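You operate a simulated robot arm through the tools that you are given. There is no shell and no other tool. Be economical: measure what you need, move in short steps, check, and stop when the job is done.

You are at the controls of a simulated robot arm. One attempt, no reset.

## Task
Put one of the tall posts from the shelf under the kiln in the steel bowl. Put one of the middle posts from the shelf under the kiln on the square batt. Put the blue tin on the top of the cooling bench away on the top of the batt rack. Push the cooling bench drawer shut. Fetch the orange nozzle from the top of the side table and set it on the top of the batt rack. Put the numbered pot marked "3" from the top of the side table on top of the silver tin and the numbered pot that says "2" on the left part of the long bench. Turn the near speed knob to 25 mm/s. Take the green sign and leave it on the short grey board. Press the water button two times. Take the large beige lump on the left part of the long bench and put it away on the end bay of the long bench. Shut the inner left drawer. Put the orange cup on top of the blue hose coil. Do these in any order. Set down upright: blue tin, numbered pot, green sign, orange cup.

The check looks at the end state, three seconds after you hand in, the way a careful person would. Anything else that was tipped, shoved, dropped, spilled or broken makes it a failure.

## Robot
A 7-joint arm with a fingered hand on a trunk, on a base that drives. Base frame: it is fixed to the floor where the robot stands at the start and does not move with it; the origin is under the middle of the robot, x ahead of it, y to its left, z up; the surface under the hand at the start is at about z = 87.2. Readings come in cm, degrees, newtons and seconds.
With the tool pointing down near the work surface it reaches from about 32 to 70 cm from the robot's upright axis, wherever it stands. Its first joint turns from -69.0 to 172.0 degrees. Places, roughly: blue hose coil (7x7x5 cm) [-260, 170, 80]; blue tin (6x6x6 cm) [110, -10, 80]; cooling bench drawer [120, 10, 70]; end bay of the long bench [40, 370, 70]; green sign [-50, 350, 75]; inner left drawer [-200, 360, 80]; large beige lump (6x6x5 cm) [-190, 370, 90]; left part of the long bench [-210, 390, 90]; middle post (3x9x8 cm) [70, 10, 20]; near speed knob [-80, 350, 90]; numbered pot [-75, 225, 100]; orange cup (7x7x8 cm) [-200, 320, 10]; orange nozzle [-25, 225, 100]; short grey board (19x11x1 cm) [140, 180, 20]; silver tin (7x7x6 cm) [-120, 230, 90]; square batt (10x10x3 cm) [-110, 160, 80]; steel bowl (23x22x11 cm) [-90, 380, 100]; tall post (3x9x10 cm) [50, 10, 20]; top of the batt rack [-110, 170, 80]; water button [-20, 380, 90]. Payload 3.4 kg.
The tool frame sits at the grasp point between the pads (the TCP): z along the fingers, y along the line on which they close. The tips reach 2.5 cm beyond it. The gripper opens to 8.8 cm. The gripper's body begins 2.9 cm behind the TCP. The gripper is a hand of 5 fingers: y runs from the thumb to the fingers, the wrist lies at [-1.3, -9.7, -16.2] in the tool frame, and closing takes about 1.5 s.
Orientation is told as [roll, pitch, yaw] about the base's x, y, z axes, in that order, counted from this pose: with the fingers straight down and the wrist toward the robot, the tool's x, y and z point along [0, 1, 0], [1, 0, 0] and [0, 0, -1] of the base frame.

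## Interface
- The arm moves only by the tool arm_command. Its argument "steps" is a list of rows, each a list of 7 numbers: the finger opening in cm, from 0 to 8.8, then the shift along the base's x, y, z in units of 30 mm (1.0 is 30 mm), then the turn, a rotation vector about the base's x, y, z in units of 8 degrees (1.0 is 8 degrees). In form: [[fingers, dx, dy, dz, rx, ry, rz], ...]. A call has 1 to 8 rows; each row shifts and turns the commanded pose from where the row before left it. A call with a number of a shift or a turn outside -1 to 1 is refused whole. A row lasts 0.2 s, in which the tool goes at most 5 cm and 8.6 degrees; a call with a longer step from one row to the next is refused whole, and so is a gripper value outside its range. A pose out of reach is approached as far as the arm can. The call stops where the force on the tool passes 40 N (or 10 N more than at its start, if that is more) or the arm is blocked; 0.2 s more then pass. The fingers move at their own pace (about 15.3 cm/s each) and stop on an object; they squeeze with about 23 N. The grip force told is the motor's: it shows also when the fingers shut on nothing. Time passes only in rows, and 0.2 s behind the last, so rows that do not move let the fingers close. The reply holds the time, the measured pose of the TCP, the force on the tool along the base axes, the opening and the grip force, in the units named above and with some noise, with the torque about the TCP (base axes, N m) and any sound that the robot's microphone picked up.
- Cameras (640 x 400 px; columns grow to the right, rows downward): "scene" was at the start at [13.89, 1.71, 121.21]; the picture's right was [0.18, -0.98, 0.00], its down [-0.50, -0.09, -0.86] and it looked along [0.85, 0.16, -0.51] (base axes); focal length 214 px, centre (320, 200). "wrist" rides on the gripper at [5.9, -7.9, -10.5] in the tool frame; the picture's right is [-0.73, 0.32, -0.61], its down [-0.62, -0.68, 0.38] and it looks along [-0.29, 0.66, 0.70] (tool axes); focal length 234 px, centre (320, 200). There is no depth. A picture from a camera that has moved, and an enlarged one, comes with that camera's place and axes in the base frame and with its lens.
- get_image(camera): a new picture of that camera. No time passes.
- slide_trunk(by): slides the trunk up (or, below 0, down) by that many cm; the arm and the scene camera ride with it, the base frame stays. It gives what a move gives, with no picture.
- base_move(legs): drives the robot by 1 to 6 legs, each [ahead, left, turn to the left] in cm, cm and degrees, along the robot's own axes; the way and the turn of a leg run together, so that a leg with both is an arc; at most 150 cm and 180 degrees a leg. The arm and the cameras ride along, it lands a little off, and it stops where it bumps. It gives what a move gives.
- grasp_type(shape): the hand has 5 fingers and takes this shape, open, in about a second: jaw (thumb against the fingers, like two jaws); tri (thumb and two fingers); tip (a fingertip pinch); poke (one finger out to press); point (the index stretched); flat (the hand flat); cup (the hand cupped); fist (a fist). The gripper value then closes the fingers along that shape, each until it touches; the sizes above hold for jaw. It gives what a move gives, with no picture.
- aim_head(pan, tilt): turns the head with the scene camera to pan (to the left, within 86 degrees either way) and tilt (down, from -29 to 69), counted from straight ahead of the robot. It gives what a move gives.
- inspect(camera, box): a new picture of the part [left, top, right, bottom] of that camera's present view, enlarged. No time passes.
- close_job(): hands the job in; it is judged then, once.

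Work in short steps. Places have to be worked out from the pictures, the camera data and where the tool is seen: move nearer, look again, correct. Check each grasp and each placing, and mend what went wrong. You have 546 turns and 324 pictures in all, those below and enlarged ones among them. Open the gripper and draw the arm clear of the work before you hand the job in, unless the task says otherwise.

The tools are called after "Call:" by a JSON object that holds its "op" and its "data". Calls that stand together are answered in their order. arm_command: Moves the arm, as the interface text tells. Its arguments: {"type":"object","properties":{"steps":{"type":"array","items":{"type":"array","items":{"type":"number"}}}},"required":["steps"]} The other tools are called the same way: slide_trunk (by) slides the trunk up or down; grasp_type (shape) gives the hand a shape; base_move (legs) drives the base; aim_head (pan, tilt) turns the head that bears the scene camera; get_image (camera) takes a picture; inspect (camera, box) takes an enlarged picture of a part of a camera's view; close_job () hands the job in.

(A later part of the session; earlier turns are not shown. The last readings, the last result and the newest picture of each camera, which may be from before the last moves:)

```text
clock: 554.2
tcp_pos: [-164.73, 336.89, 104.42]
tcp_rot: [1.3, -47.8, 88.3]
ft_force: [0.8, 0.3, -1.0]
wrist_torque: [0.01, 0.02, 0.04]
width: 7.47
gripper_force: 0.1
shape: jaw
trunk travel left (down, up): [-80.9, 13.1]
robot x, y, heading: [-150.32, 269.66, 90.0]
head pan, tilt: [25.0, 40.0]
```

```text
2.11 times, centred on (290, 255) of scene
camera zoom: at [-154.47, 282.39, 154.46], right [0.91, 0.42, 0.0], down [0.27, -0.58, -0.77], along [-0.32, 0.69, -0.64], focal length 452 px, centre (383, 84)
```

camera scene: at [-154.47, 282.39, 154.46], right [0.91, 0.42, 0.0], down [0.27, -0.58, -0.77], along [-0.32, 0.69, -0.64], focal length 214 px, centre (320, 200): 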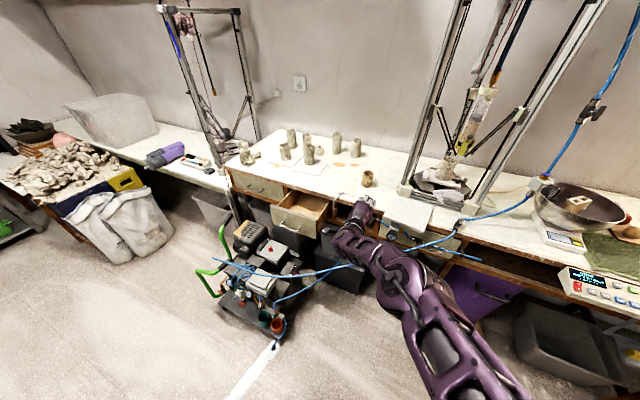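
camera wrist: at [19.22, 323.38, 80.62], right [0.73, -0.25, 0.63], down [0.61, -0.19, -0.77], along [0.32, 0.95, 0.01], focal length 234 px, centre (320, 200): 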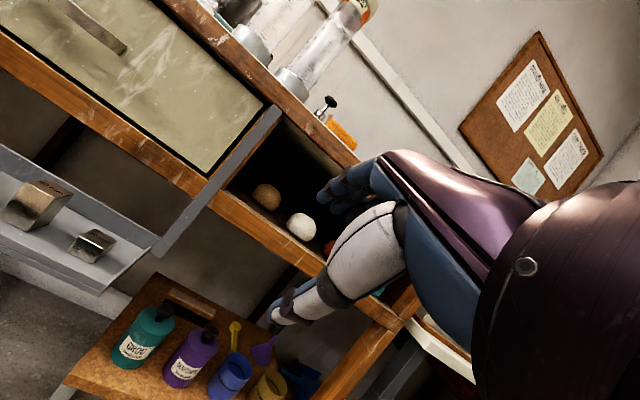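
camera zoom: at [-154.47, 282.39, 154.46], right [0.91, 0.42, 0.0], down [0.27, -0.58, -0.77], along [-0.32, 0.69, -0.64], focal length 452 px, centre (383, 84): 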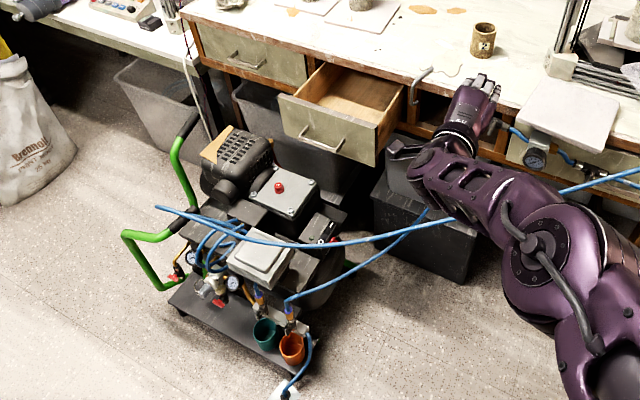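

Drawer face is at y≈345, x −211..−184, top z≈82, clear of the trolley. Turn 15°, approach with fingers closed, and lower.

Call:
{"op": "base_move", "data": {"legs": [[0, 0, 15], [6, 9, 0]]}}

Call:
{"op": "arm_command", "data": {"steps": [[0, 0, 0, 0, 0, 0, 0], [0, 0, 0, 0, 0, 0, 0], [0, 0, 0, 0, 0, 0, 0]]}}

Call:
{"op": "slide_trunk", "data": {"by": -24.5}}

Call:
{"op": "get_image", "data": {"camera": "wrist"}}

Call:
{"op": "get_image", "data": {"camera": "scene"}}

```text
clock: 556.3
tcp_pos: [-192.28, 334.36, 104.44]
tcp_rot: [1.4, -47.9, 103.7]
ft_force: [-0.8, 0.2, -0.3]
wrist_torque: [0.01, 0.0, -0.05]
width: 7.49
gripper_force: 0.1
shape: jaw
trunk travel left (down, up): [-80.9, 13.1]
robot x, y, heading: [-161.11, 272.95, 105.4]
head pan, tilt: [25.0, 40.0]
```

```text
clock: 557.1
tcp_pos: [-192.43, 334.32, 104.36]
tcp_rot: [1.4, -47.8, 103.7]
ft_force: [0.1, 0.0, -1.1]
wrist_torque: [0.03, -0.02, 0.0]
width: 0.01
gripper_force: 23.1
shape: jaw
trunk travel left (down, up): [-80.9, 13.1]
robot x, y, heading: [-161.36, 273.45, 105.4]
head pan, tilt: [25.0, 40.0]
```

```text
clock: 559.6
tcp_pos: [-192.36, 334.29, 79.99]
tcp_rot: [1.4, -47.8, 103.7]
ft_force: [0.2, -0.1, -0.6]
wrist_torque: [-0.02, 0.01, 0.05]
width: 0.0
gripper_force: 23.0
shape: jaw
trunk travel left (down, up): [-56.4, 37.6]
robot x, y, heading: [-161.19, 273.18, 105.4]
head pan, tilt: [25.0, 40.0]
```

```text
118 pictures are left
camera wrist: at [-194.61, 320.19, 81.08], right [0.77, -0.04, 0.64], down [0.64, -0.01, -0.77], along [0.04, 1.0, 0.01], focal length 234 px, centre (320, 200)
```

wrist: 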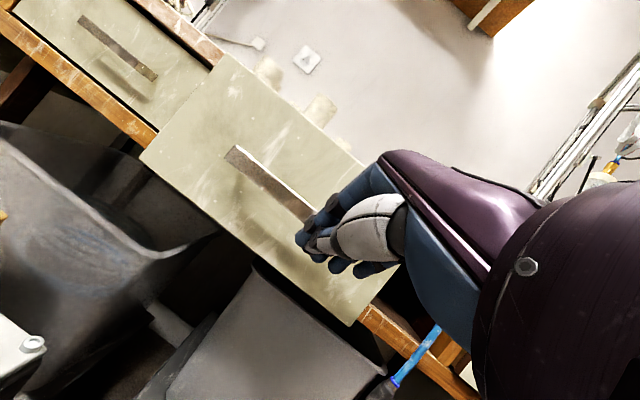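

```text
117 pictures are left
camera scene: at [-167.93, 284.4, 129.96], right [0.76, 0.65, 0.0], down [0.42, -0.49, -0.77], along [-0.5, 0.58, -0.64], focal length 214 px, centre (320, 200)
```

scene: 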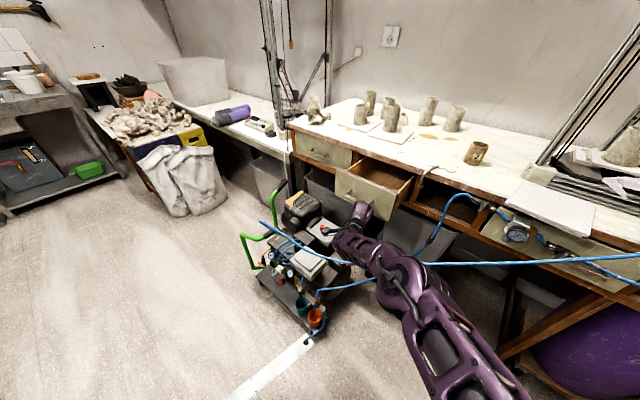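

Hose lies well below the arm. Push toward +y with short base legs.

Call:
{"op": "base_move", "data": {"legs": [[8.7, -2.4, 0]]}}

Call:
{"op": "base_move", "data": {"legs": [[5.8, -1.6, 0]]}}

Call:
{"op": "get_image", "data": {"camera": "wrist"}}

```text
clock: 560.7
tcp_pos: [-192.46, 343.45, 79.82]
tcp_rot: [1.6, -47.8, 103.7]
ft_force: [0.0, 0.2, -1.1]
wrist_torque: [-0.02, -0.01, -0.01]
width: 0.0
gripper_force: 22.8
shape: jaw
trunk travel left (down, up): [-56.4, 37.6]
robot x, y, heading: [-161.33, 282.27, 105.4]
head pan, tilt: [25.0, 40.0]
```

```text
clock: 561.7
tcp_pos: [-192.39, 349.44, 79.78]
tcp_rot: [1.5, -47.7, 103.7]
ft_force: [-0.1, 0.8, 0.5]
wrist_torque: [0.0, 0.0, 0.05]
width: 0.0
gripper_force: 23.2
shape: jaw
trunk travel left (down, up): [-56.4, 37.6]
robot x, y, heading: [-161.29, 287.99, 105.7]
head pan, tilt: [25.0, 40.0]
```

```text
116 pictures are left
camera wrist: at [-194.65, 335.27, 81.01], right [0.77, -0.04, 0.64], down [0.64, -0.01, -0.77], along [0.04, 1.0, 0.01], focal length 234 px, centre (320, 200)
```

wrist: 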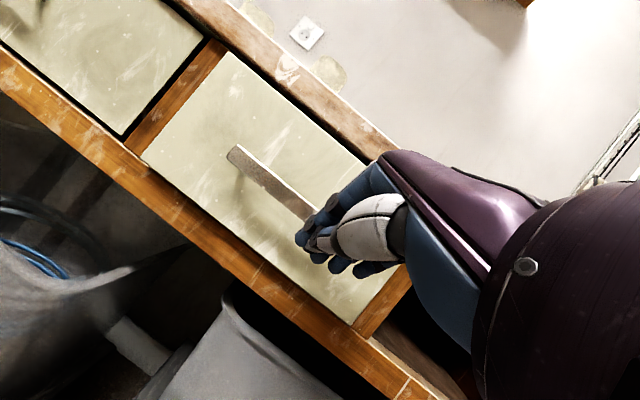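

Nearly flush; continue until a firm stop.

Call:
{"op": "base_move", "data": {"legs": [[2.9, -0.8, 0]]}}

Call:
{"op": "base_move", "data": {"legs": [[2.4, -0.7, 0]]}}

Call:
{"op": "get_image", "data": {"camera": "wrist"}}

```text
clock: 562.5
tcp_pos: [-192.23, 352.27, 79.9]
tcp_rot: [1.4, -47.8, 103.7]
ft_force: [-0.5, -6.5, 0.9]
wrist_torque: [-0.03, 0.05, -0.01]
width: 0.0
gripper_force: 22.9
shape: jaw
trunk travel left (down, up): [-56.4, 37.6]
robot x, y, heading: [-160.82, 291.18, 105.1]
head pan, tilt: [25.0, 40.0]
```

```text
clock: 563.4
tcp_pos: [-193.05, 352.97, 79.31]
tcp_rot: [1.7, -46.7, 104.8]
ft_force: [3.2, -13.6, 0.8]
wrist_torque: [0.07, -0.02, -0.15]
width: 0.02
gripper_force: 23.3
shape: jaw
trunk travel left (down, up): [-56.4, 37.6]
robot x, y, heading: [-161.27, 292.95, 105.5]
head pan, tilt: [25.0, 40.0]
stopped in leg 1: the force on the tool passed its limit at 54 N (the readings are from after the stop); the commanded pose is now the measured one
```

```text
115 pictures are left
camera wrist: at [-195.07, 338.83, 80.75], right [0.77, -0.01, 0.64], down [0.64, -0.01, -0.77], along [0.01, 1.0, 0.0], focal length 234 px, centre (320, 200)
```

wrist: 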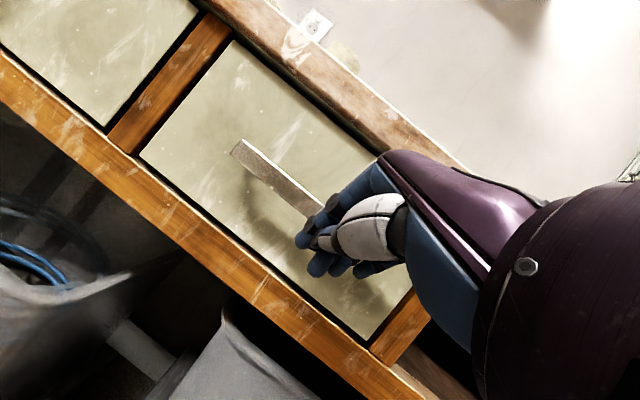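

Drawer is shut (firm stop, flush). Retreat, raise, and restore fingers-down for the orange cup.

Call:
{"op": "base_move", "data": {"legs": [[-20, 0, 0]]}}

Call:
{"op": "slide_trunk", "data": {"by": 20}}

Call:
{"op": "arm_command", "data": {"steps": [[8.8, 0, 0, 0, -0.967, -0.255, 0], [8.8, 0, 0, 0, -0.967, -0.255, 0], [8.8, 0, 0, 0, -0.967, -0.255, 0], [8.8, 0, 0, 0, -0.967, -0.255, 0], [8.8, 0, 0, 0, -0.967, -0.255, 0], [8.8, 0, 0, 0, -0.85, -0.22, 0]]}}

Call:
{"op": "grasp_type", "data": {"shape": "tri"}}

Call:
{"op": "base_move", "data": {"legs": [[-17, -10, 5]]}}

Call:
{"op": "aim_head", "data": {"pan": 10, "tilt": 50}}

Call:
{"op": "get_image", "data": {"camera": "scene"}}

```text
clock: 565.0
tcp_pos: [-187.95, 333.59, 79.14]
tcp_rot: [1.6, -46.9, 104.9]
ft_force: [0.6, -0.6, 0.7]
wrist_torque: [-0.03, 0.02, -0.03]
width: 0.0
gripper_force: 23.0
shape: jaw
trunk travel left (down, up): [-56.4, 37.6]
robot x, y, heading: [-155.68, 273.65, 106.0]
head pan, tilt: [25.0, 40.0]
```

```text
clock: 567.2
tcp_pos: [-187.76, 333.62, 99.23]
tcp_rot: [1.6, -46.7, 104.9]
ft_force: [-0.4, -0.7, -0.2]
wrist_torque: [0.0, 0.03, 0.02]
width: 0.0
gripper_force: 22.9
shape: jaw
trunk travel left (down, up): [-76.4, 17.6]
robot x, y, heading: [-155.86, 273.36, 105.9]
head pan, tilt: [25.0, 40.0]
```

```text
clock: 568.6
tcp_pos: [-187.84, 333.57, 99.29]
tcp_rot: [1.7, -11.3, 104.9]
ft_force: [-0.2, 0.3, -0.7]
wrist_torque: [-0.02, 0.03, -0.02]
width: 8.78
gripper_force: 0.1
shape: jaw
out of reach, approached as far as the arm can: row 5, 6
trunk travel left (down, up): [-76.4, 17.6]
robot x, y, heading: [-155.54, 273.42, 105.7]
head pan, tilt: [25.0, 40.0]
```

```text
clock: 569.5
tcp_pos: [-187.91, 333.61, 99.26]
tcp_rot: [1.8, -11.1, 104.8]
ft_force: [0.5, -0.1, 0.5]
wrist_torque: [-0.02, 0.01, 0.0]
width: 8.78
gripper_force: 0.1
shape: tri
trunk travel left (down, up): [-76.4, 17.6]
robot x, y, heading: [-155.82, 273.5, 105.9]
head pan, tilt: [25.0, 40.0]
```

```text
clock: 571.0
tcp_pos: [-178.34, 317.83, 99.25]
tcp_rot: [1.8, -11.1, 109.9]
ft_force: [0.2, -0.1, -0.2]
wrist_torque: [0.0, 0.02, 0.02]
width: 8.79
gripper_force: 0.0
shape: tri
trunk travel left (down, up): [-76.4, 17.6]
robot x, y, heading: [-141.13, 260.32, 110.7]
head pan, tilt: [25.0, 40.0]
```

```text
clock: 571.8
tcp_pos: [-178.32, 317.76, 99.2]
tcp_rot: [1.7, -11.2, 109.8]
ft_force: [-1.3, -0.9, 0.3]
wrist_torque: [0.03, 0.01, 0.01]
width: 8.75
gripper_force: 0.1
shape: tri
trunk travel left (down, up): [-76.4, 17.6]
robot x, y, heading: [-140.97, 260.81, 110.8]
head pan, tilt: [10.0, 50.0]
```

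```text
114 pictures are left
camera scene: at [-146.75, 272.11, 148.55], right [0.86, 0.51, 0.0], down [0.39, -0.66, -0.64], along [-0.33, 0.55, -0.77], focal length 214 px, centre (320, 200)
```

scene: 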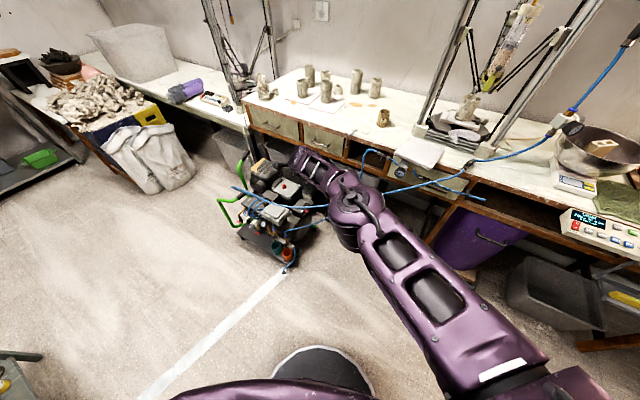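

Call:
{"op": "inspect", "data": {"camera": "scene", "box": [220, 170, 340, 280]}}

```text
3.64 times, centred on (280, 225) of scene
camera zoom: at [-146.75, 272.11, 148.55], right [0.86, 0.51, 0.0], down [0.39, -0.66, -0.64], along [-0.33, 0.55, -0.77], focal length 780 px, centre (466, 109)
```

zoom: 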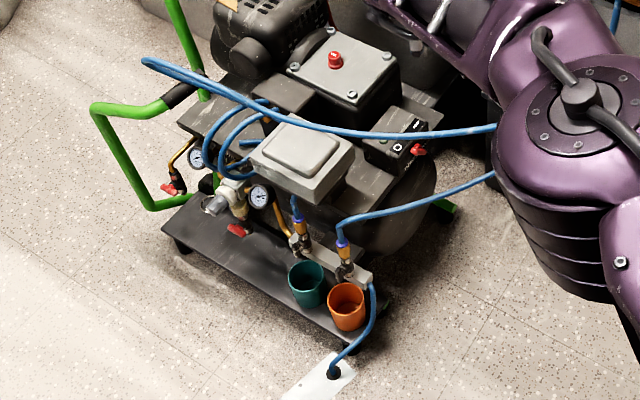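

Orange cup at about (−199,316), rim z≈17, with a hose just east of it. I'll pinch its south wall (two fingers inside, thumb outside). Reposition to heading 90°.

Call:
{"op": "base_move", "data": {"legs": [[-3, 0, -20.8], [0, 26, 0]]}}

Call:
{"op": "arm_command", "data": {"steps": [[5, -0.8, -0.3, 0, -0.7, 0, 0], [5, -0.8, -0.3, 0, -0.7, 0, 0], [5, -0.8, -0.3, 0, 0, 0, 0], [5, -0.8, -0.3, 0, 0, 0, 0], [5, -0.5, -0.3, 0, 0, 0, 0]]}}

Call:
{"op": "slide_trunk", "data": {"by": -40}}

Call:
{"op": "get_image", "data": {"camera": "wrist"}}

Call:
{"op": "get_image", "data": {"camera": "scene"}}

```text
clock: 574.8
tcp_pos: [-180.38, 324.5, 99.15]
tcp_rot: [1.7, -11.2, 88.9]
ft_force: [0.6, 0.0, -0.6]
wrist_torque: [0.0, 0.04, 0.0]
width: 8.78
gripper_force: 0.0
shape: tri
trunk travel left (down, up): [-76.4, 17.6]
robot x, y, heading: [-165.98, 258.0, 89.8]
head pan, tilt: [10.0, 50.0]
```

```text
clock: 576.0
tcp_pos: [-185.03, 319.95, 102.22]
tcp_rot: [1.5, -4.2, 89.0]
ft_force: [-0.5, -0.5, 0.4]
wrist_torque: [0.0, -0.03, 0.01]
width: 5.04
gripper_force: 0.0
shape: tri
out of reach, approached as far as the arm can: row 1, 2, 3, 4
trunk travel left (down, up): [-76.4, 17.6]
robot x, y, heading: [-166.3, 257.75, 89.9]
head pan, tilt: [10.0, 50.0]
```

```text
clock: 579.8
tcp_pos: [-184.97, 320.03, 62.22]
tcp_rot: [1.6, -4.2, 89.1]
ft_force: [-0.6, 0.1, 0.2]
wrist_torque: [0.0, 0.01, 0.04]
width: 5.02
gripper_force: 0.0
shape: tri
trunk travel left (down, up): [-36.4, 57.6]
robot x, y, heading: [-166.19, 257.89, 89.9]
head pan, tilt: [10.0, 50.0]
```

```text
112 pictures are left
camera wrist: at [-190.67, 311.6, 72.2], right [0.75, 0.27, 0.61], down [0.6, -0.66, -0.45], along [0.28, 0.7, -0.65], focal length 234 px, centre (320, 200)
```

wrist: 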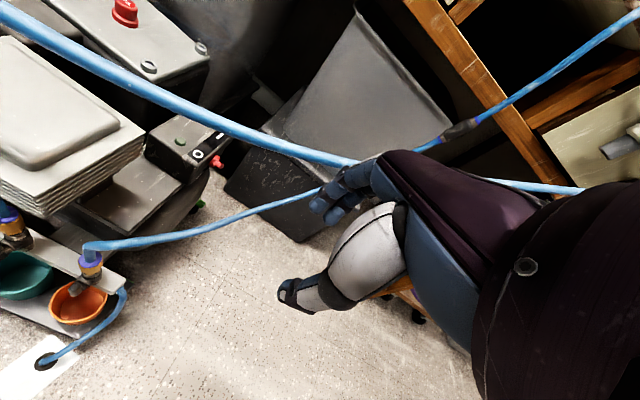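

```text
111 pictures are left
camera scene: at [-167.34, 270.44, 108.55], right [0.99, 0.17, 0.0], down [0.13, -0.75, -0.64], along [-0.11, 0.63, -0.77], focal length 214 px, centre (320, 200)
```

scene: 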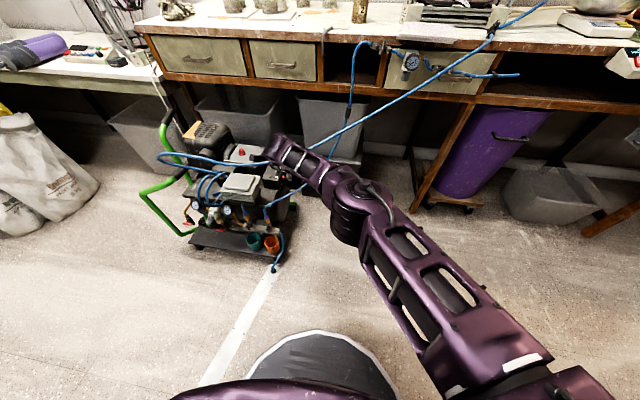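

Fittings stand just north of the cup, so I'll tilt the fingers ~20° forward to keep the knuckles clear. Move above the cup's south wall first.

Call:
{"op": "arm_command", "data": {"steps": [[4.5, -0.3, -0.8, 0, 0, 0, 0], [4.5, -0.6, -0.8, 0, 0, 0, 0], [4.5, -0.8, -0.8, 0, 0, 0, 0], [4.5, -1, 0, 0, 0, 0, 0], [4.5, -1, 0, 0, 0.8, 0, 0], [4.5, -1, 0, 0, 0.8, 0, 0], [4.5, 0, 0, 0, 0.8, 0, 0]]}}

Call:
{"op": "slide_trunk", "data": {"by": -20}}

Call:
{"op": "get_image", "data": {"camera": "wrist"}}

Call:
{"op": "inspect", "data": {"camera": "scene", "box": [200, 140, 340, 280]}}

```text
clock: 581.4
tcp_pos: [-190.46, 312.1, 61.17]
tcp_rot: [2.0, -23.6, 88.9]
ft_force: [-0.5, -0.9, 0.0]
wrist_torque: [0.0, -0.01, 0.03]
width: 4.53
gripper_force: 0.1
shape: tri
out of reach, approached as far as the arm can: row 3, 4, 5, 6
trunk travel left (down, up): [-36.4, 57.6]
robot x, y, heading: [-166.05, 258.05, 89.8]
head pan, tilt: [10.0, 50.0]
```

```text
clock: 583.6
tcp_pos: [-190.39, 312.08, 41.29]
tcp_rot: [2.0, -23.4, 88.8]
ft_force: [-0.2, -0.3, 1.1]
wrist_torque: [0.0, 0.0, -0.02]
width: 4.51
gripper_force: 0.1
shape: tri
trunk travel left (down, up): [-16.4, 77.6]
robot x, y, heading: [-165.78, 257.74, 89.7]
head pan, tilt: [10.0, 50.0]
```

```text
110 pictures are left
camera wrist: at [-196.13, 300.77, 47.78], right [0.75, 0.05, 0.66], down [0.6, -0.48, -0.64], along [0.28, 0.88, -0.39], focal length 234 px, centre (320, 200)
```

wrist: 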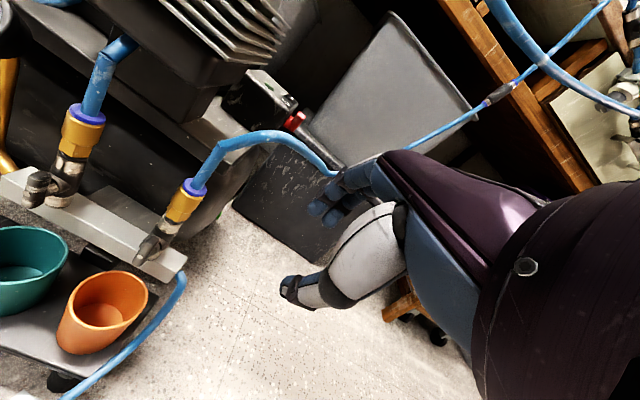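

```text
2.86 times, centred on (270, 210) of scene
camera zoom: at [-167.34, 270.44, 88.55], right [0.99, 0.17, 0.0], down [0.13, -0.75, -0.64], along [-0.11, 0.63, -0.77], focal length 613 px, centre (463, 171)
```

zoom: 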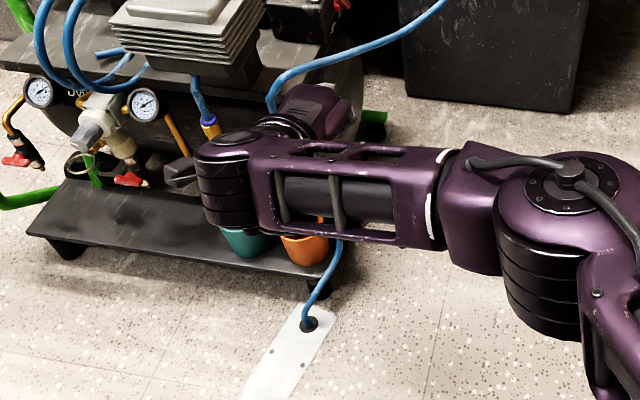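

Shift the base left 9 cm to centre over the cup's south wall.

Call:
{"op": "base_move", "data": {"legs": [[0, 9, 0]]}}

Call:
{"op": "arm_command", "data": {"steps": [[4.5, 0, 0, -0.6, 0, 0, 0], [4.5, 0, 0, -0.6, 0, 0, 0], [4.5, 0, 0, -0.6, 0, 0, 0], [4.5, 0, 0, -0.6, 0, 0, 0]]}}

Call:
{"op": "get_image", "data": {"camera": "wrist"}}

```text
clock: 584.7
tcp_pos: [-199.35, 312.16, 41.35]
tcp_rot: [2.1, -23.5, 88.9]
ft_force: [0.7, -0.1, -0.1]
wrist_torque: [0.02, 0.0, 0.0]
width: 4.51
gripper_force: 0.0
shape: tri
trunk travel left (down, up): [-16.4, 77.6]
robot x, y, heading: [-175.11, 257.89, 89.7]
head pan, tilt: [10.0, 50.0]
```

```text
clock: 585.7
tcp_pos: [-198.46, 311.32, 34.92]
tcp_rot: [2.0, -23.4, 89.0]
ft_force: [-0.2, -0.2, 0.3]
wrist_torque: [-0.04, -0.05, 0.0]
width: 4.49
gripper_force: 0.1
shape: tri
out of reach, approached as far as the arm can: row 2, 3, 4
trunk travel left (down, up): [-16.4, 77.6]
robot x, y, heading: [-174.63, 257.84, 89.6]
head pan, tilt: [10.0, 50.0]
```

```text
108 pictures are left
camera wrist: at [-203.89, 299.99, 41.52], right [0.75, 0.05, 0.66], down [0.6, -0.48, -0.64], along [0.28, 0.88, -0.39], focal length 234 px, centre (320, 200)
```

wrist: 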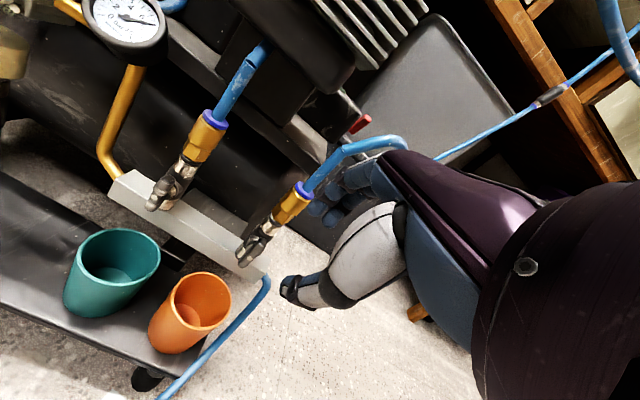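

Reach limit at this left offset. I'll take a stance rotated to heading 110° so the cup is straight ahead. Raise first, re-centre the arm, then turn.

Call:
{"op": "slide_trunk", "data": {"by": 25}}

Call:
{"op": "arm_command", "data": {"steps": [[4.5, 1, 0, 0, 0, 0, 0], [4.5, 1, 0, 0, 0, 0, 0], [4.5, 1, 0, 0, 0, 0, 0], [4.5, 1, 0, 0, 0, 0, 0], [4.5, 1, 0, 0, 0, 0, 0], [4.5, 1, 0, 0, 0, 0, 0], [4.5, 0, 0, 0, 0, 0, 0]]}}

Call:
{"op": "base_move", "data": {"legs": [[0, 0, 20]]}}

```text
clock: 588.2
tcp_pos: [-198.24, 311.3, 59.97]
tcp_rot: [2.0, -23.4, 88.9]
ft_force: [-0.7, 0.1, 0.2]
wrist_torque: [0.02, -0.01, 0.0]
width: 4.51
gripper_force: 0.0
shape: tri
trunk travel left (down, up): [-41.4, 52.6]
robot x, y, heading: [-174.86, 257.89, 89.9]
head pan, tilt: [10.0, 50.0]
```

```text
clock: 589.9
tcp_pos: [-180.28, 311.23, 59.96]
tcp_rot: [2.0, -23.3, 88.9]
ft_force: [1.1, 0.1, 0.4]
wrist_torque: [-0.01, -0.02, 0.02]
width: 4.52
gripper_force: 0.0
shape: tri
trunk travel left (down, up): [-41.4, 52.6]
robot x, y, heading: [-175.4, 257.88, 90.0]
head pan, tilt: [10.0, 50.0]
```

```text
clock: 591.3
tcp_pos: [-198.31, 306.26, 59.96]
tcp_rot: [2.1, -23.4, 109.0]
ft_force: [-0.2, 0.1, 0.8]
wrist_torque: [-0.01, -0.01, 0.05]
width: 4.51
gripper_force: 0.0
shape: tri
trunk travel left (down, up): [-41.4, 52.6]
robot x, y, heading: [-174.82, 257.57, 109.7]
head pan, tilt: [10.0, 50.0]
```

Call:
{"op": "slide_trunk", "data": {"by": -26}}

Call:
{"op": "arm_command", "data": {"steps": [[4.5, 0, 0, -0.6, 0, 0, 0], [4.5, 0, 0, -0.6, 0, 0, 0], [4.5, 0, 0, -0.6, 0, 0, 0], [4.5, 0, 0, -0.6, 0, 0, 0]]}}

Call:
{"op": "get_image", "data": {"camera": "wrist"}}

```text
clock: 594.0
tcp_pos: [-198.35, 306.23, 34.01]
tcp_rot: [2.1, -23.4, 108.8]
ft_force: [0.4, -0.3, 0.0]
wrist_torque: [0.01, -0.01, 0.0]
width: 4.5
gripper_force: 0.1
shape: tri
trunk travel left (down, up): [-15.4, 78.6]
robot x, y, heading: [-175.27, 257.69, 109.8]
head pan, tilt: [10.0, 50.0]
```

```text
clock: 595.0
tcp_pos: [-198.15, 306.25, 26.68]
tcp_rot: [2.0, -23.4, 109.0]
ft_force: [0.3, -0.1, 0.0]
wrist_torque: [0.02, 0.01, 0.02]
width: 4.52
gripper_force: 0.0
shape: tri
trunk travel left (down, up): [-15.4, 78.6]
robot x, y, heading: [-174.66, 258.01, 109.8]
head pan, tilt: [10.0, 50.0]
```

```text
107 pictures are left
camera wrist: at [-199.63, 293.64, 33.23], right [0.69, 0.3, 0.66], down [0.73, -0.24, -0.64], along [-0.04, 0.92, -0.39], focal length 234 px, centre (320, 200)
```

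wrist: 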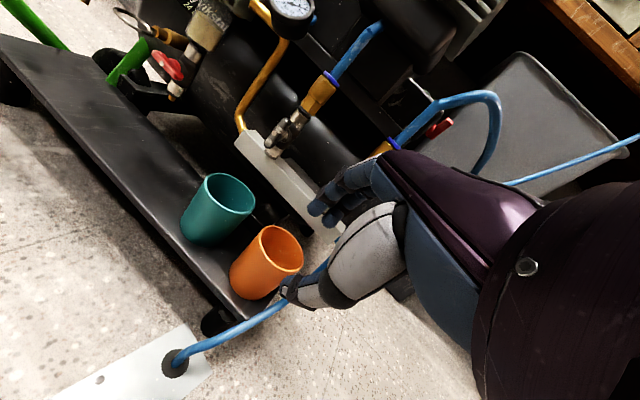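

Posture works here. Advance 6 cm to straddle the cup's south wall from above.

Call:
{"op": "arm_command", "data": {"steps": [[4.5, -0.05, 0.7, 0, 0, 0, 0], [4.5, -0.05, 0.7, 0, 0, 0, 0], [4.5, -0.05, 0.7, -0.3, 0, 0, 0], [4.5, 0, 0, -0.3, 0, 0, 0]]}}

Call:
{"op": "get_image", "data": {"camera": "wrist"}}

```text
clock: 596.0
tcp_pos: [-198.91, 312.25, 24.98]
tcp_rot: [2.0, -23.1, 108.9]
ft_force: [0.3, -16.2, 5.0]
wrist_torque: [0.58, 0.03, 0.08]
width: 4.25
gripper_force: 0.0
shape: tri
trunk travel left (down, up): [-15.4, 78.6]
robot x, y, heading: [-175.31, 257.67, 109.7]
head pan, tilt: [10.0, 50.0]
```

```text
106 pictures are left
camera wrist: at [-200.35, 299.74, 31.51], right [0.68, 0.31, 0.66], down [0.73, -0.24, -0.64], along [-0.04, 0.92, -0.39], focal length 234 px, centre (320, 200)
```

wrist: 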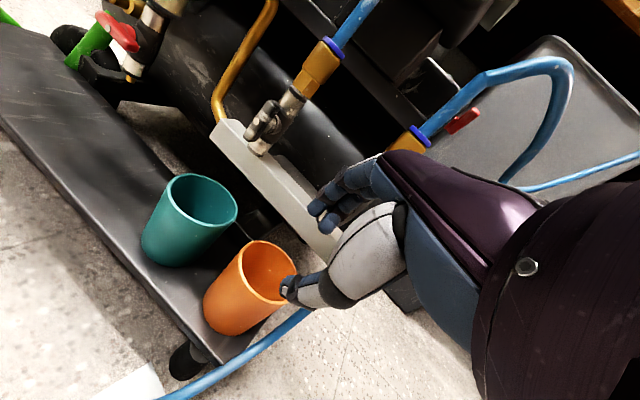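

Contact with the fittings above the cup (≈16 N, north side). Back off and look closely at the geometry.

Call:
{"op": "arm_command", "data": {"steps": [[4.5, 0, -0.6, 0, 0, 0, 0], [4.5, 0, -0.9, 0, 0, 0, 0], [4.5, 0, -0.9, 0, 0, 0, 0], [4.5, 0.5, -0.9, 0, 0, 0, 0], [4.5, 0.9, -0.5, 0, 0, 0, 0], [4.5, 0.9, 0, 0, 0, 0, 0], [4.5, 0.9, 0, 0, 0, 0, 0]]}}

Call:
{"op": "inspect", "data": {"camera": "wrist", "box": [60, 60, 360, 340]}}

Call:
{"op": "inspect", "data": {"camera": "scene", "box": [160, 120, 320, 260]}}

```text
clock: 597.6
tcp_pos: [-194.77, 301.43, 28.21]
tcp_rot: [1.7, -23.1, 108.7]
ft_force: [0.3, 0.2, 0.5]
wrist_torque: [0.0, 0.01, 0.0]
width: 4.5
gripper_force: 0.1
shape: tri
out of reach, approached as far as the arm can: row 5, 6, 7
trunk travel left (down, up): [-15.4, 78.6]
robot x, y, heading: [-175.05, 258.08, 109.7]
head pan, tilt: [10.0, 50.0]
```

```text
1.43 times, centred on (210, 200) of wrist
camera zoom: at [-196.24, 288.96, 34.7], right [0.68, 0.3, 0.66], down [0.73, -0.25, -0.64], along [-0.03, 0.92, -0.39], focal length 334 px, centre (477, 200)
```

zoom: 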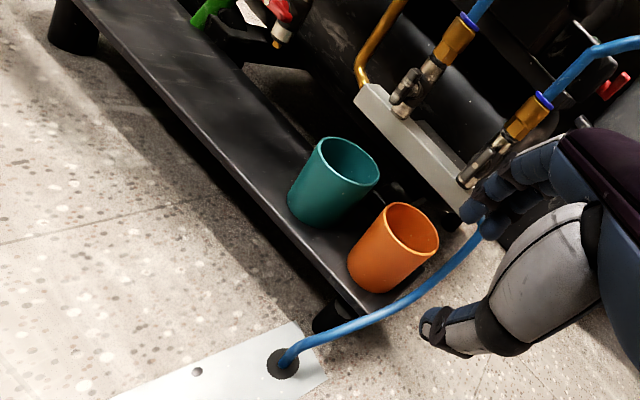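

```text
2.86 times, centred on (240, 190) of scene
camera zoom: at [-180.52, 269.27, 87.54], right [0.87, 0.5, 0.0], down [0.38, -0.66, -0.64], along [-0.32, 0.56, -0.77], focal length 613 px, centre (549, 229)
```

zoom: 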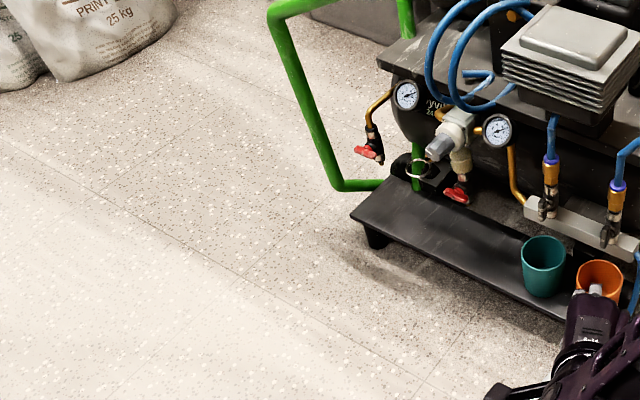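

The fittings rise from the manifold just behind the cups. With ~35° tilt and a narrower opening the knuckles clear them. Adjust tilt and come in again.

Call:
{"op": "arm_command", "data": {"steps": [[3.2, -0.3, 0.5, 0, 0.71, 0.245, 0], [3.2, -0.4, 0.5, 0, 0.71, 0.245, 0], [3.2, -0.3, 0.6, 0, 0, 0, 0], [3.2, 0, 0.6, 0, 0, 0, 0], [3.2, 0, 0.5, 0, 0, 0, 0]]}}

Call:
{"op": "inspect", "data": {"camera": "wrist", "box": [140, 120, 400, 340]}}

```text
clock: 598.8
tcp_pos: [-202.93, 310.02, 31.55]
tcp_rot: [1.8, -35.2, 108.8]
ft_force: [0.2, -0.6, -0.8]
wrist_torque: [-0.01, -0.02, 0.01]
width: 3.23
gripper_force: 0.1
shape: tri
out of reach, approached as far as the arm can: row 1, 2, 3, 4, 5
trunk travel left (down, up): [-15.4, 78.6]
robot x, y, heading: [-174.94, 257.7, 109.9]
head pan, tilt: [10.0, 50.0]
```

```text
1.82 times, centred on (270, 230) of wrist
camera zoom: at [-204.1, 296.37, 35.63], right [0.73, 0.17, 0.66], down [0.68, -0.11, -0.72], along [-0.05, 0.98, -0.2], focal length 426 px, centre (411, 146)
```

zoom: 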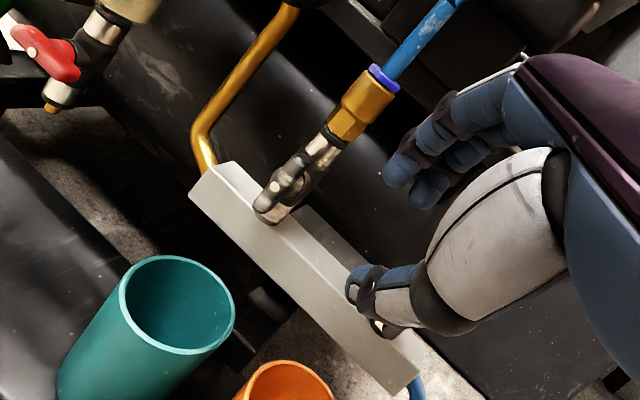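

Call:
{"op": "arm_command", "data": {"steps": [[3.2, 0.8, 0, -0.5, 0, 0, 0], [3.2, 0.8, 0, -0.5, 0, 0, 0], [3.2, 0, 0.5, -0.5, 0, 0, 0]]}}

Call:
{"op": "arm_command", "data": {"steps": [[3.2, 0, 0, -0.5, 0, 0, 0], [3.2, 0, 0, -0.5, 0, 0, 0]]}}

```text
clock: 599.6
tcp_pos: [-202.77, 310.05, 31.34]
tcp_rot: [1.8, -34.9, 108.6]
ft_force: [1.0, 0.5, -0.3]
wrist_torque: [-0.01, -0.03, 0.01]
width: 3.24
gripper_force: 0.1
shape: tri
out of reach, approached as far as the arm can: row 1, 2, 3
trunk travel left (down, up): [-15.4, 78.6]
robot x, y, heading: [-174.8, 257.55, 109.7]
head pan, tilt: [10.0, 50.0]
```

```text
clock: 600.2
tcp_pos: [-204.35, 309.63, 29.88]
tcp_rot: [1.9, -35.1, 108.6]
ft_force: [-0.7, 0.1, -1.4]
wrist_torque: [-0.01, -0.02, -0.03]
width: 3.24
gripper_force: 0.1
shape: tri
out of reach, approached as far as the arm can: row 1, 2
trunk travel left (down, up): [-15.4, 78.6]
robot x, y, heading: [-175.02, 257.85, 109.8]
head pan, tilt: [10.0, 50.0]
```

Use base and trunk instead: shift right 6.8 and check alignment.

Call:
{"op": "base_move", "data": {"legs": [[0, -6.6, 0]]}}

Call:
{"op": "slide_trunk", "data": {"by": -8}}

Call:
{"op": "get_image", "data": {"camera": "wrist"}}

```text
clock: 601.2
tcp_pos: [-198.34, 311.7, 29.92]
tcp_rot: [2.0, -35.1, 108.8]
ft_force: [0.3, 0.8, -0.3]
wrist_torque: [-0.01, -0.01, -0.01]
width: 3.23
gripper_force: 0.1
shape: tri
trunk travel left (down, up): [-15.4, 78.6]
robot x, y, heading: [-168.88, 260.14, 109.7]
head pan, tilt: [10.0, 50.0]
```

```text
clock: 602.4
tcp_pos: [-198.29, 311.81, 21.87]
tcp_rot: [1.9, -35.1, 108.7]
ft_force: [0.7, 0.1, -0.7]
wrist_torque: [0.0, 0.0, 0.01]
width: 3.23
gripper_force: 0.0
shape: tri
trunk travel left (down, up): [-7.4, 86.6]
robot x, y, heading: [-168.74, 260.56, 109.7]
head pan, tilt: [10.0, 50.0]
```

```text
102 pictures are left
camera wrist: at [-199.39, 298.15, 26.05], right [0.73, 0.17, 0.66], down [0.68, -0.11, -0.72], along [-0.05, 0.98, -0.2], focal length 234 px, centre (320, 200)
```

wrist: 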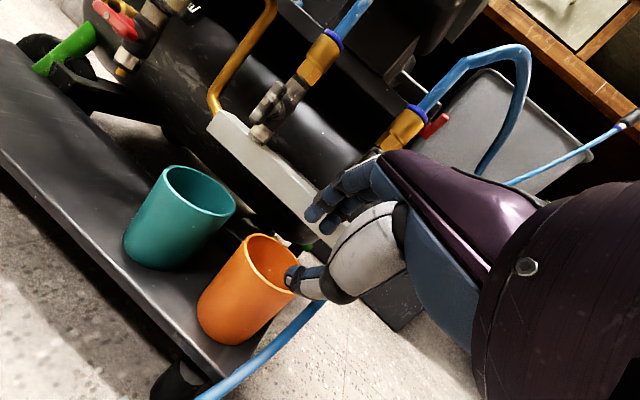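

Adjust: opening 4 cm, 0.7 cm forward, then lower gradually.

Call:
{"op": "base_move", "data": {"legs": [[0.8, 0, 0]]}}

Call:
{"op": "arm_command", "data": {"steps": [[4, 0, 0, 0, 0, 0, 0], [4, 0, 0, 0, 0, 0, 0]]}}

Call:
{"op": "slide_trunk", "data": {"by": -3.5}}

Call:
{"op": "get_image", "data": {"camera": "wrist"}}

```text
clock: 603.1
tcp_pos: [-198.56, 312.53, 21.89]
tcp_rot: [1.9, -35.1, 108.6]
ft_force: [0.4, -1.7, -0.4]
wrist_torque: [-0.01, 0.02, 0.01]
width: 3.19
gripper_force: 0.0
shape: tri
trunk travel left (down, up): [-7.4, 86.6]
robot x, y, heading: [-169.51, 260.65, 109.7]
head pan, tilt: [10.0, 50.0]
```

```text
clock: 603.7
tcp_pos: [-198.53, 312.41, 21.84]
tcp_rot: [1.9, -35.1, 108.7]
ft_force: [1.1, -4.3, -1.8]
wrist_torque: [-0.04, -0.01, -0.01]
width: 3.81
gripper_force: 0.1
shape: tri
trunk travel left (down, up): [-7.4, 86.6]
robot x, y, heading: [-169.19, 260.79, 109.6]
head pan, tilt: [10.0, 50.0]
```

```text
clock: 604.5
tcp_pos: [-198.54, 312.48, 18.49]
tcp_rot: [1.8, -35.2, 108.7]
ft_force: [1.0, -0.5, 0.8]
wrist_torque: [-0.02, -0.01, -0.01]
width: 3.96
gripper_force: 0.1
shape: tri
trunk travel left (down, up): [-3.9, 90.1]
robot x, y, heading: [-169.07, 261.12, 110.0]
head pan, tilt: [10.0, 50.0]
```

```text
101 pictures are left
camera wrist: at [-199.66, 298.92, 22.55], right [0.73, 0.17, 0.66], down [0.68, -0.11, -0.72], along [-0.05, 0.98, -0.2], focal length 234 px, centre (320, 200)
```

wrist: 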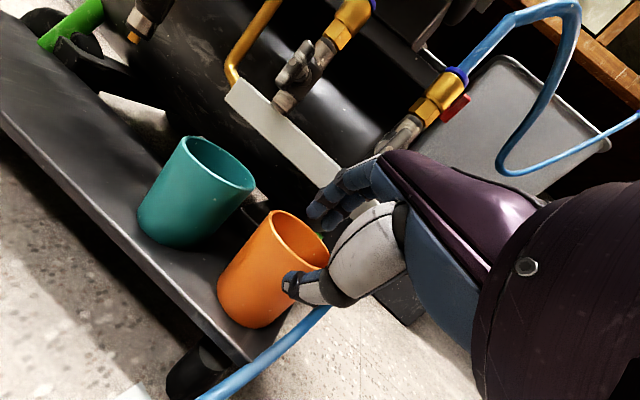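

Thumb is outside the near wall, fingers above the opening. Lower further.

Call:
{"op": "slide_trunk", "data": {"by": -2}}

Call:
{"op": "slide_trunk", "data": {"by": -1.6}}

Call:
{"op": "get_image", "data": {"camera": "wrist"}}

```text
clock: 605.2
tcp_pos: [-198.6, 312.49, 16.54]
tcp_rot: [1.9, -35.1, 108.7]
ft_force: [-0.1, -0.3, -1.1]
wrist_torque: [-0.02, 0.0, 0.0]
width: 3.97
gripper_force: 0.0
shape: tri
trunk travel left (down, up): [-1.9, 92.1]
robot x, y, heading: [-169.11, 261.07, 109.4]
head pan, tilt: [10.0, 50.0]
```

```text
clock: 605.8
tcp_pos: [-198.57, 312.45, 14.88]
tcp_rot: [1.9, -35.1, 108.6]
ft_force: [0.9, -0.7, 1.3]
wrist_torque: [0.0, -0.03, -0.01]
width: 3.96
gripper_force: 0.0
shape: tri
trunk travel left (down, up): [-0.3, 93.7]
robot x, y, heading: [-169.27, 260.98, 109.7]
head pan, tilt: [10.0, 50.0]
```

```text
100 pictures are left
camera wrist: at [-199.67, 298.89, 18.94], right [0.73, 0.17, 0.66], down [0.68, -0.11, -0.72], along [-0.05, 0.98, -0.2], focal length 234 px, centre (320, 200)
```

wrist: 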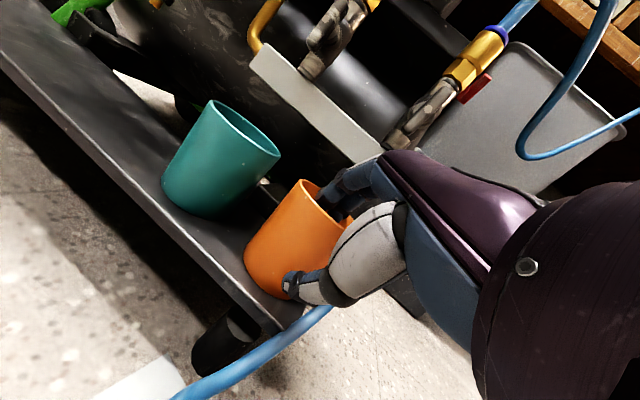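

Fingers are inside, thumb outside. Close on the wall.

Call:
{"op": "arm_command", "data": {"steps": [[2.5, 0, 0, 0, 0, 0, 0], [0.5, 0, 0, 0, 0, 0, 0], [0, 0, 0, 0, 0, 0, 0], [0, 0, 0, 0, 0, 0, 0]]}}

Call:
{"op": "get_image", "data": {"camera": "wrist"}}

```text
clock: 606.8
tcp_pos: [-198.49, 312.58, 14.84]
tcp_rot: [1.9, -35.0, 108.7]
ft_force: [-0.2, 0.1, 0.1]
wrist_torque: [-0.01, -0.03, -0.04]
width: 0.0
gripper_force: 23.0
shape: tri
trunk travel left (down, up): [-0.3, 93.7]
robot x, y, heading: [-169.01, 260.84, 109.6]
head pan, tilt: [10.0, 50.0]
```

```text
99 pictures are left
camera wrist: at [-199.67, 298.89, 18.93], right [0.73, 0.17, 0.66], down [0.68, -0.11, -0.72], along [-0.05, 0.98, -0.2], focal length 234 px, centre (320, 200)
```

wrist: 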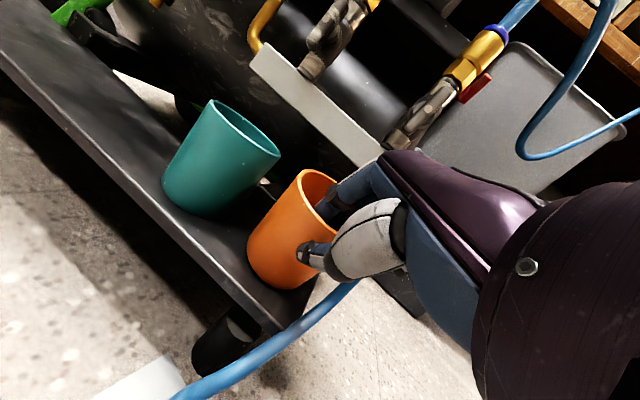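

Grip closed on the thin wall. Lift 4 cm and check.

Call:
{"op": "slide_trunk", "data": {"by": 4}}

Call:
{"op": "get_image", "data": {"camera": "wrist"}}

```text
clock: 607.6
tcp_pos: [-198.71, 312.35, 18.75]
tcp_rot: [1.9, -34.8, 108.8]
ft_force: [0.0, -9.3, -3.9]
wrist_torque: [-0.28, -0.02, 0.05]
width: 0.0
gripper_force: 22.9
shape: tri
trunk travel left (down, up): [-4.3, 89.7]
robot x, y, heading: [-169.02, 260.74, 109.8]
head pan, tilt: [10.0, 50.0]
```

```text
98 pictures are left
camera wrist: at [-199.7, 298.72, 22.84], right [0.73, 0.18, 0.66], down [0.68, -0.11, -0.72], along [-0.05, 0.98, -0.2], focal length 234 px, centre (320, 200)
```

wrist: 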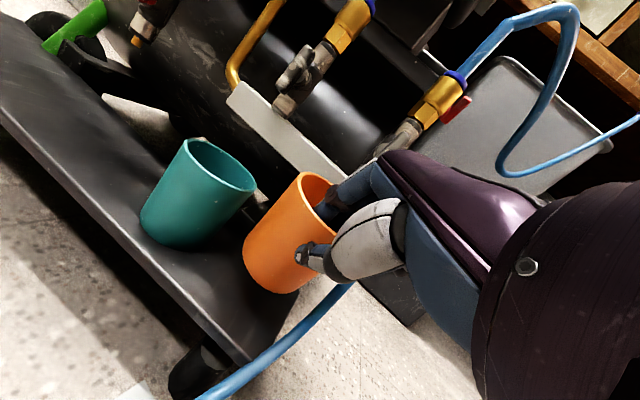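

It lifted; the far side brushes the manifold, so I back away along the approach direction.

Call:
{"op": "base_move", "data": {"legs": [[-14, 0, 0]]}}

Call:
{"op": "slide_trunk", "data": {"by": 20}}

Call:
{"op": "get_image", "data": {"camera": "wrist"}}

Call:
{"op": "inspect", "data": {"camera": "scene", "box": [140, 90, 380, 290]}}

```text
clock: 609.0
tcp_pos: [-193.79, 299.31, 18.84]
tcp_rot: [1.9, -35.2, 108.7]
ft_force: [0.4, 0.2, -0.7]
wrist_torque: [0.0, -0.01, -0.01]
width: 0.0
gripper_force: 23.0
shape: tri
trunk travel left (down, up): [-4.3, 89.7]
robot x, y, heading: [-164.3, 247.48, 109.7]
head pan, tilt: [10.0, 50.0]
```

```text
clock: 611.1
tcp_pos: [-193.81, 299.34, 38.95]
tcp_rot: [2.0, -35.1, 108.7]
ft_force: [0.2, 0.1, -0.3]
wrist_torque: [0.0, -0.03, 0.01]
width: 0.0
gripper_force: 22.6
shape: tri
trunk travel left (down, up): [-24.3, 69.7]
robot x, y, heading: [-164.16, 247.69, 109.7]
head pan, tilt: [10.0, 50.0]
```

```text
97 pictures are left
camera wrist: at [-194.93, 285.68, 42.93], right [0.73, 0.17, 0.66], down [0.68, -0.11, -0.72], along [-0.05, 0.98, -0.2], focal length 234 px, centre (320, 200)
```

wrist: 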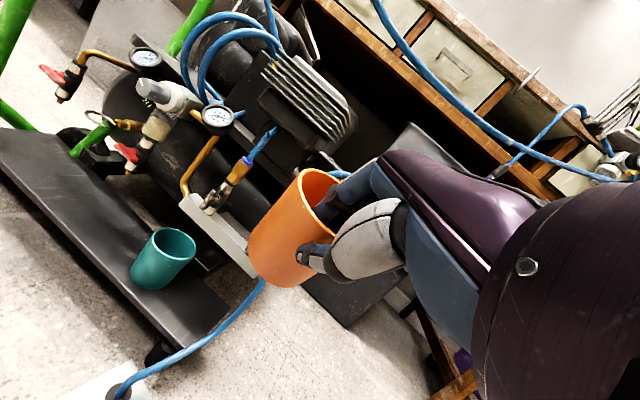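

```text
2.00 times, centred on (260, 190) of scene
camera zoom: at [-169.88, 259.06, 96.44], right [0.87, 0.5, 0.0], down [0.38, -0.66, -0.64], along [-0.32, 0.56, -0.77], focal length 429 px, centre (440, 220)
```

zoom: 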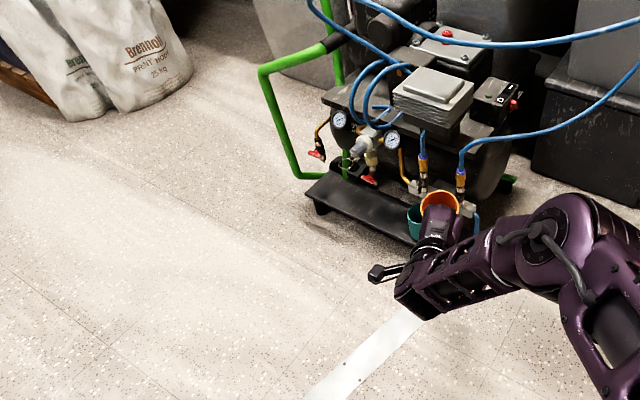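

Cup is held near upright. Raise it and drive to the south side of the cart with the blue hose coil.

Call:
{"op": "slide_trunk", "data": {"by": 40}}

Call:
{"op": "slide_trunk", "data": {"by": 28}}

Call:
{"op": "base_move", "data": {"legs": [[0, 0, -19.7], [-150, 0, 0], [-12, 0, 0], [0, 84, 0]]}}

Call:
{"op": "aim_head", "data": {"pan": 5, "tilt": 45}}

Call:
{"op": "get_image", "data": {"camera": "scene"}}

Call:
{"op": "get_image", "data": {"camera": "wrist"}}

```text
clock: 615.0
tcp_pos: [-193.81, 299.4, 78.82]
tcp_rot: [1.9, -35.1, 108.8]
ft_force: [-0.1, -0.9, -0.3]
wrist_torque: [-0.02, -0.02, -0.01]
width: 0.01
gripper_force: 23.2
shape: tri
trunk travel left (down, up): [-64.3, 29.7]
robot x, y, heading: [-164.34, 247.88, 109.8]
head pan, tilt: [10.0, 50.0]
```

```text
clock: 617.8
tcp_pos: [-193.89, 299.46, 106.82]
tcp_rot: [2.0, -35.1, 108.7]
ft_force: [0.5, 0.2, 0.3]
wrist_torque: [-0.04, -0.01, 0.0]
width: 0.01
gripper_force: 23.2
shape: tri
trunk travel left (down, up): [-92.3, 1.7]
robot x, y, heading: [-164.74, 247.21, 109.7]
head pan, tilt: [10.0, 50.0]
```

```text
clock: 631.4
tcp_pos: [-258.09, 139.0, 106.87]
tcp_rot: [1.8, -35.0, 89.1]
ft_force: [0.8, 0.1, -0.7]
wrist_torque: [-0.01, -0.02, 0.02]
width: 0.0
gripper_force: 22.8
shape: tri
trunk travel left (down, up): [-92.3, 1.7]
robot x, y, heading: [-247.75, 80.43, 90.4]
head pan, tilt: [10.0, 50.0]
```

```text
clock: 632.1
tcp_pos: [-258.19, 138.92, 106.91]
tcp_rot: [1.9, -35.1, 89.1]
ft_force: [0.8, -0.4, 0.1]
wrist_torque: [0.0, 0.0, 0.01]
width: 0.0
gripper_force: 23.4
shape: tri
trunk travel left (down, up): [-92.3, 1.7]
robot x, y, heading: [-247.63, 80.18, 90.4]
head pan, tilt: [5.0, 45.0]
```

```text
95 pictures are left
camera scene: at [-248.46, 93.56, 165.13], right [1.0, 0.09, 0.0], down [0.07, -0.7, -0.71], along [-0.07, 0.7, -0.71], focal length 214 px, centre (320, 200)
```

scene: 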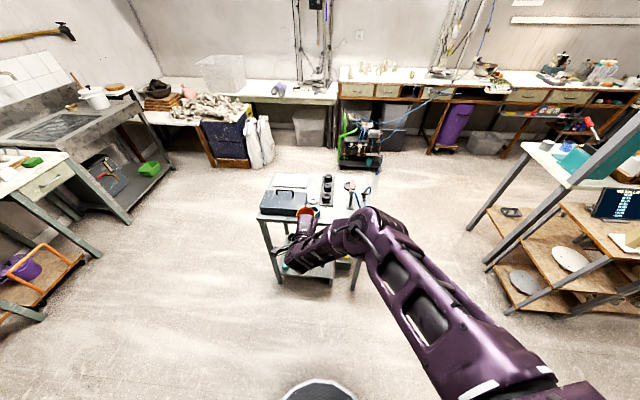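

```text
94 pictures are left
camera wrist: at [-263.8, 126.52, 110.94], right [0.74, -0.08, 0.66], down [0.61, -0.33, -0.72], along [0.28, 0.94, -0.2], focal length 234 px, centre (320, 200)
```

wrist: 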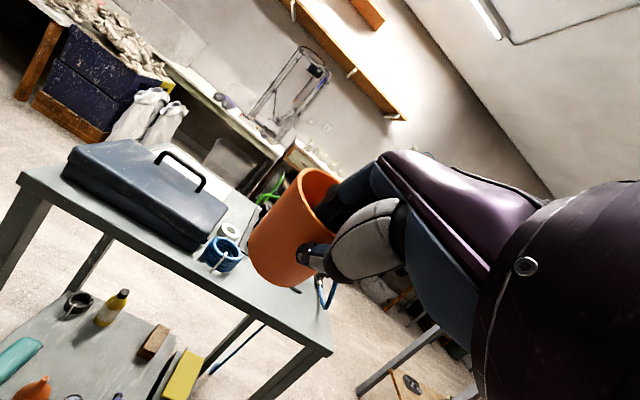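

Call:
{"op": "inspect", "data": {"camera": "wrist", "box": [150, 160, 360, 310]}}

Call:
{"op": "inspect", "data": {"camera": "scene", "box": [240, 160, 400, 270]}}

```text
2.67 times, centred on (255, 235) of wrist
camera zoom: at [-263.8, 126.52, 110.94], right [0.74, -0.08, 0.66], down [0.61, -0.33, -0.72], along [0.28, 0.94, -0.2], focal length 624 px, centre (493, 107)
```

zoom: 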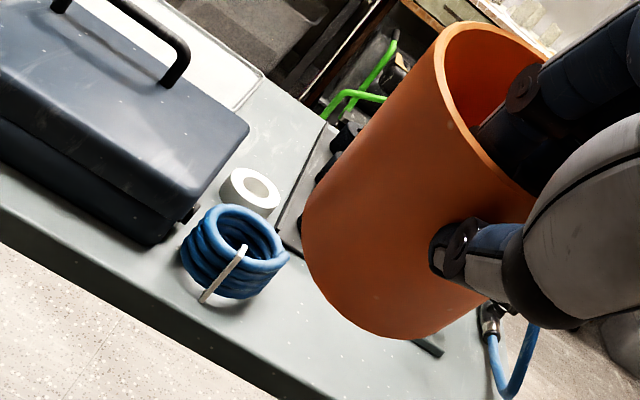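

```text
3.64 times, centred on (320, 215) of scene
camera zoom: at [-248.46, 93.56, 165.13], right [1.0, 0.09, 0.0], down [0.07, -0.7, -0.71], along [-0.07, 0.7, -0.71], focal length 780 px, centre (320, 146)
```

zoom: 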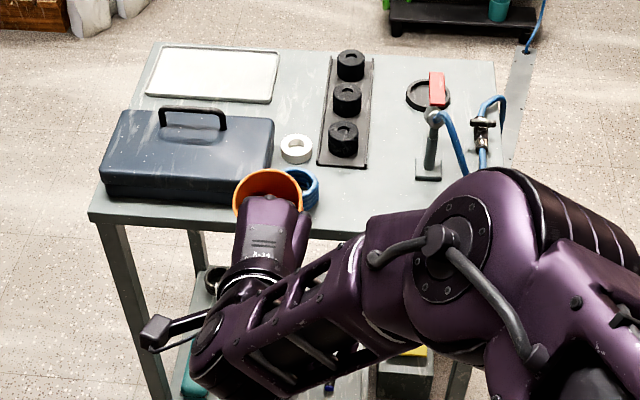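

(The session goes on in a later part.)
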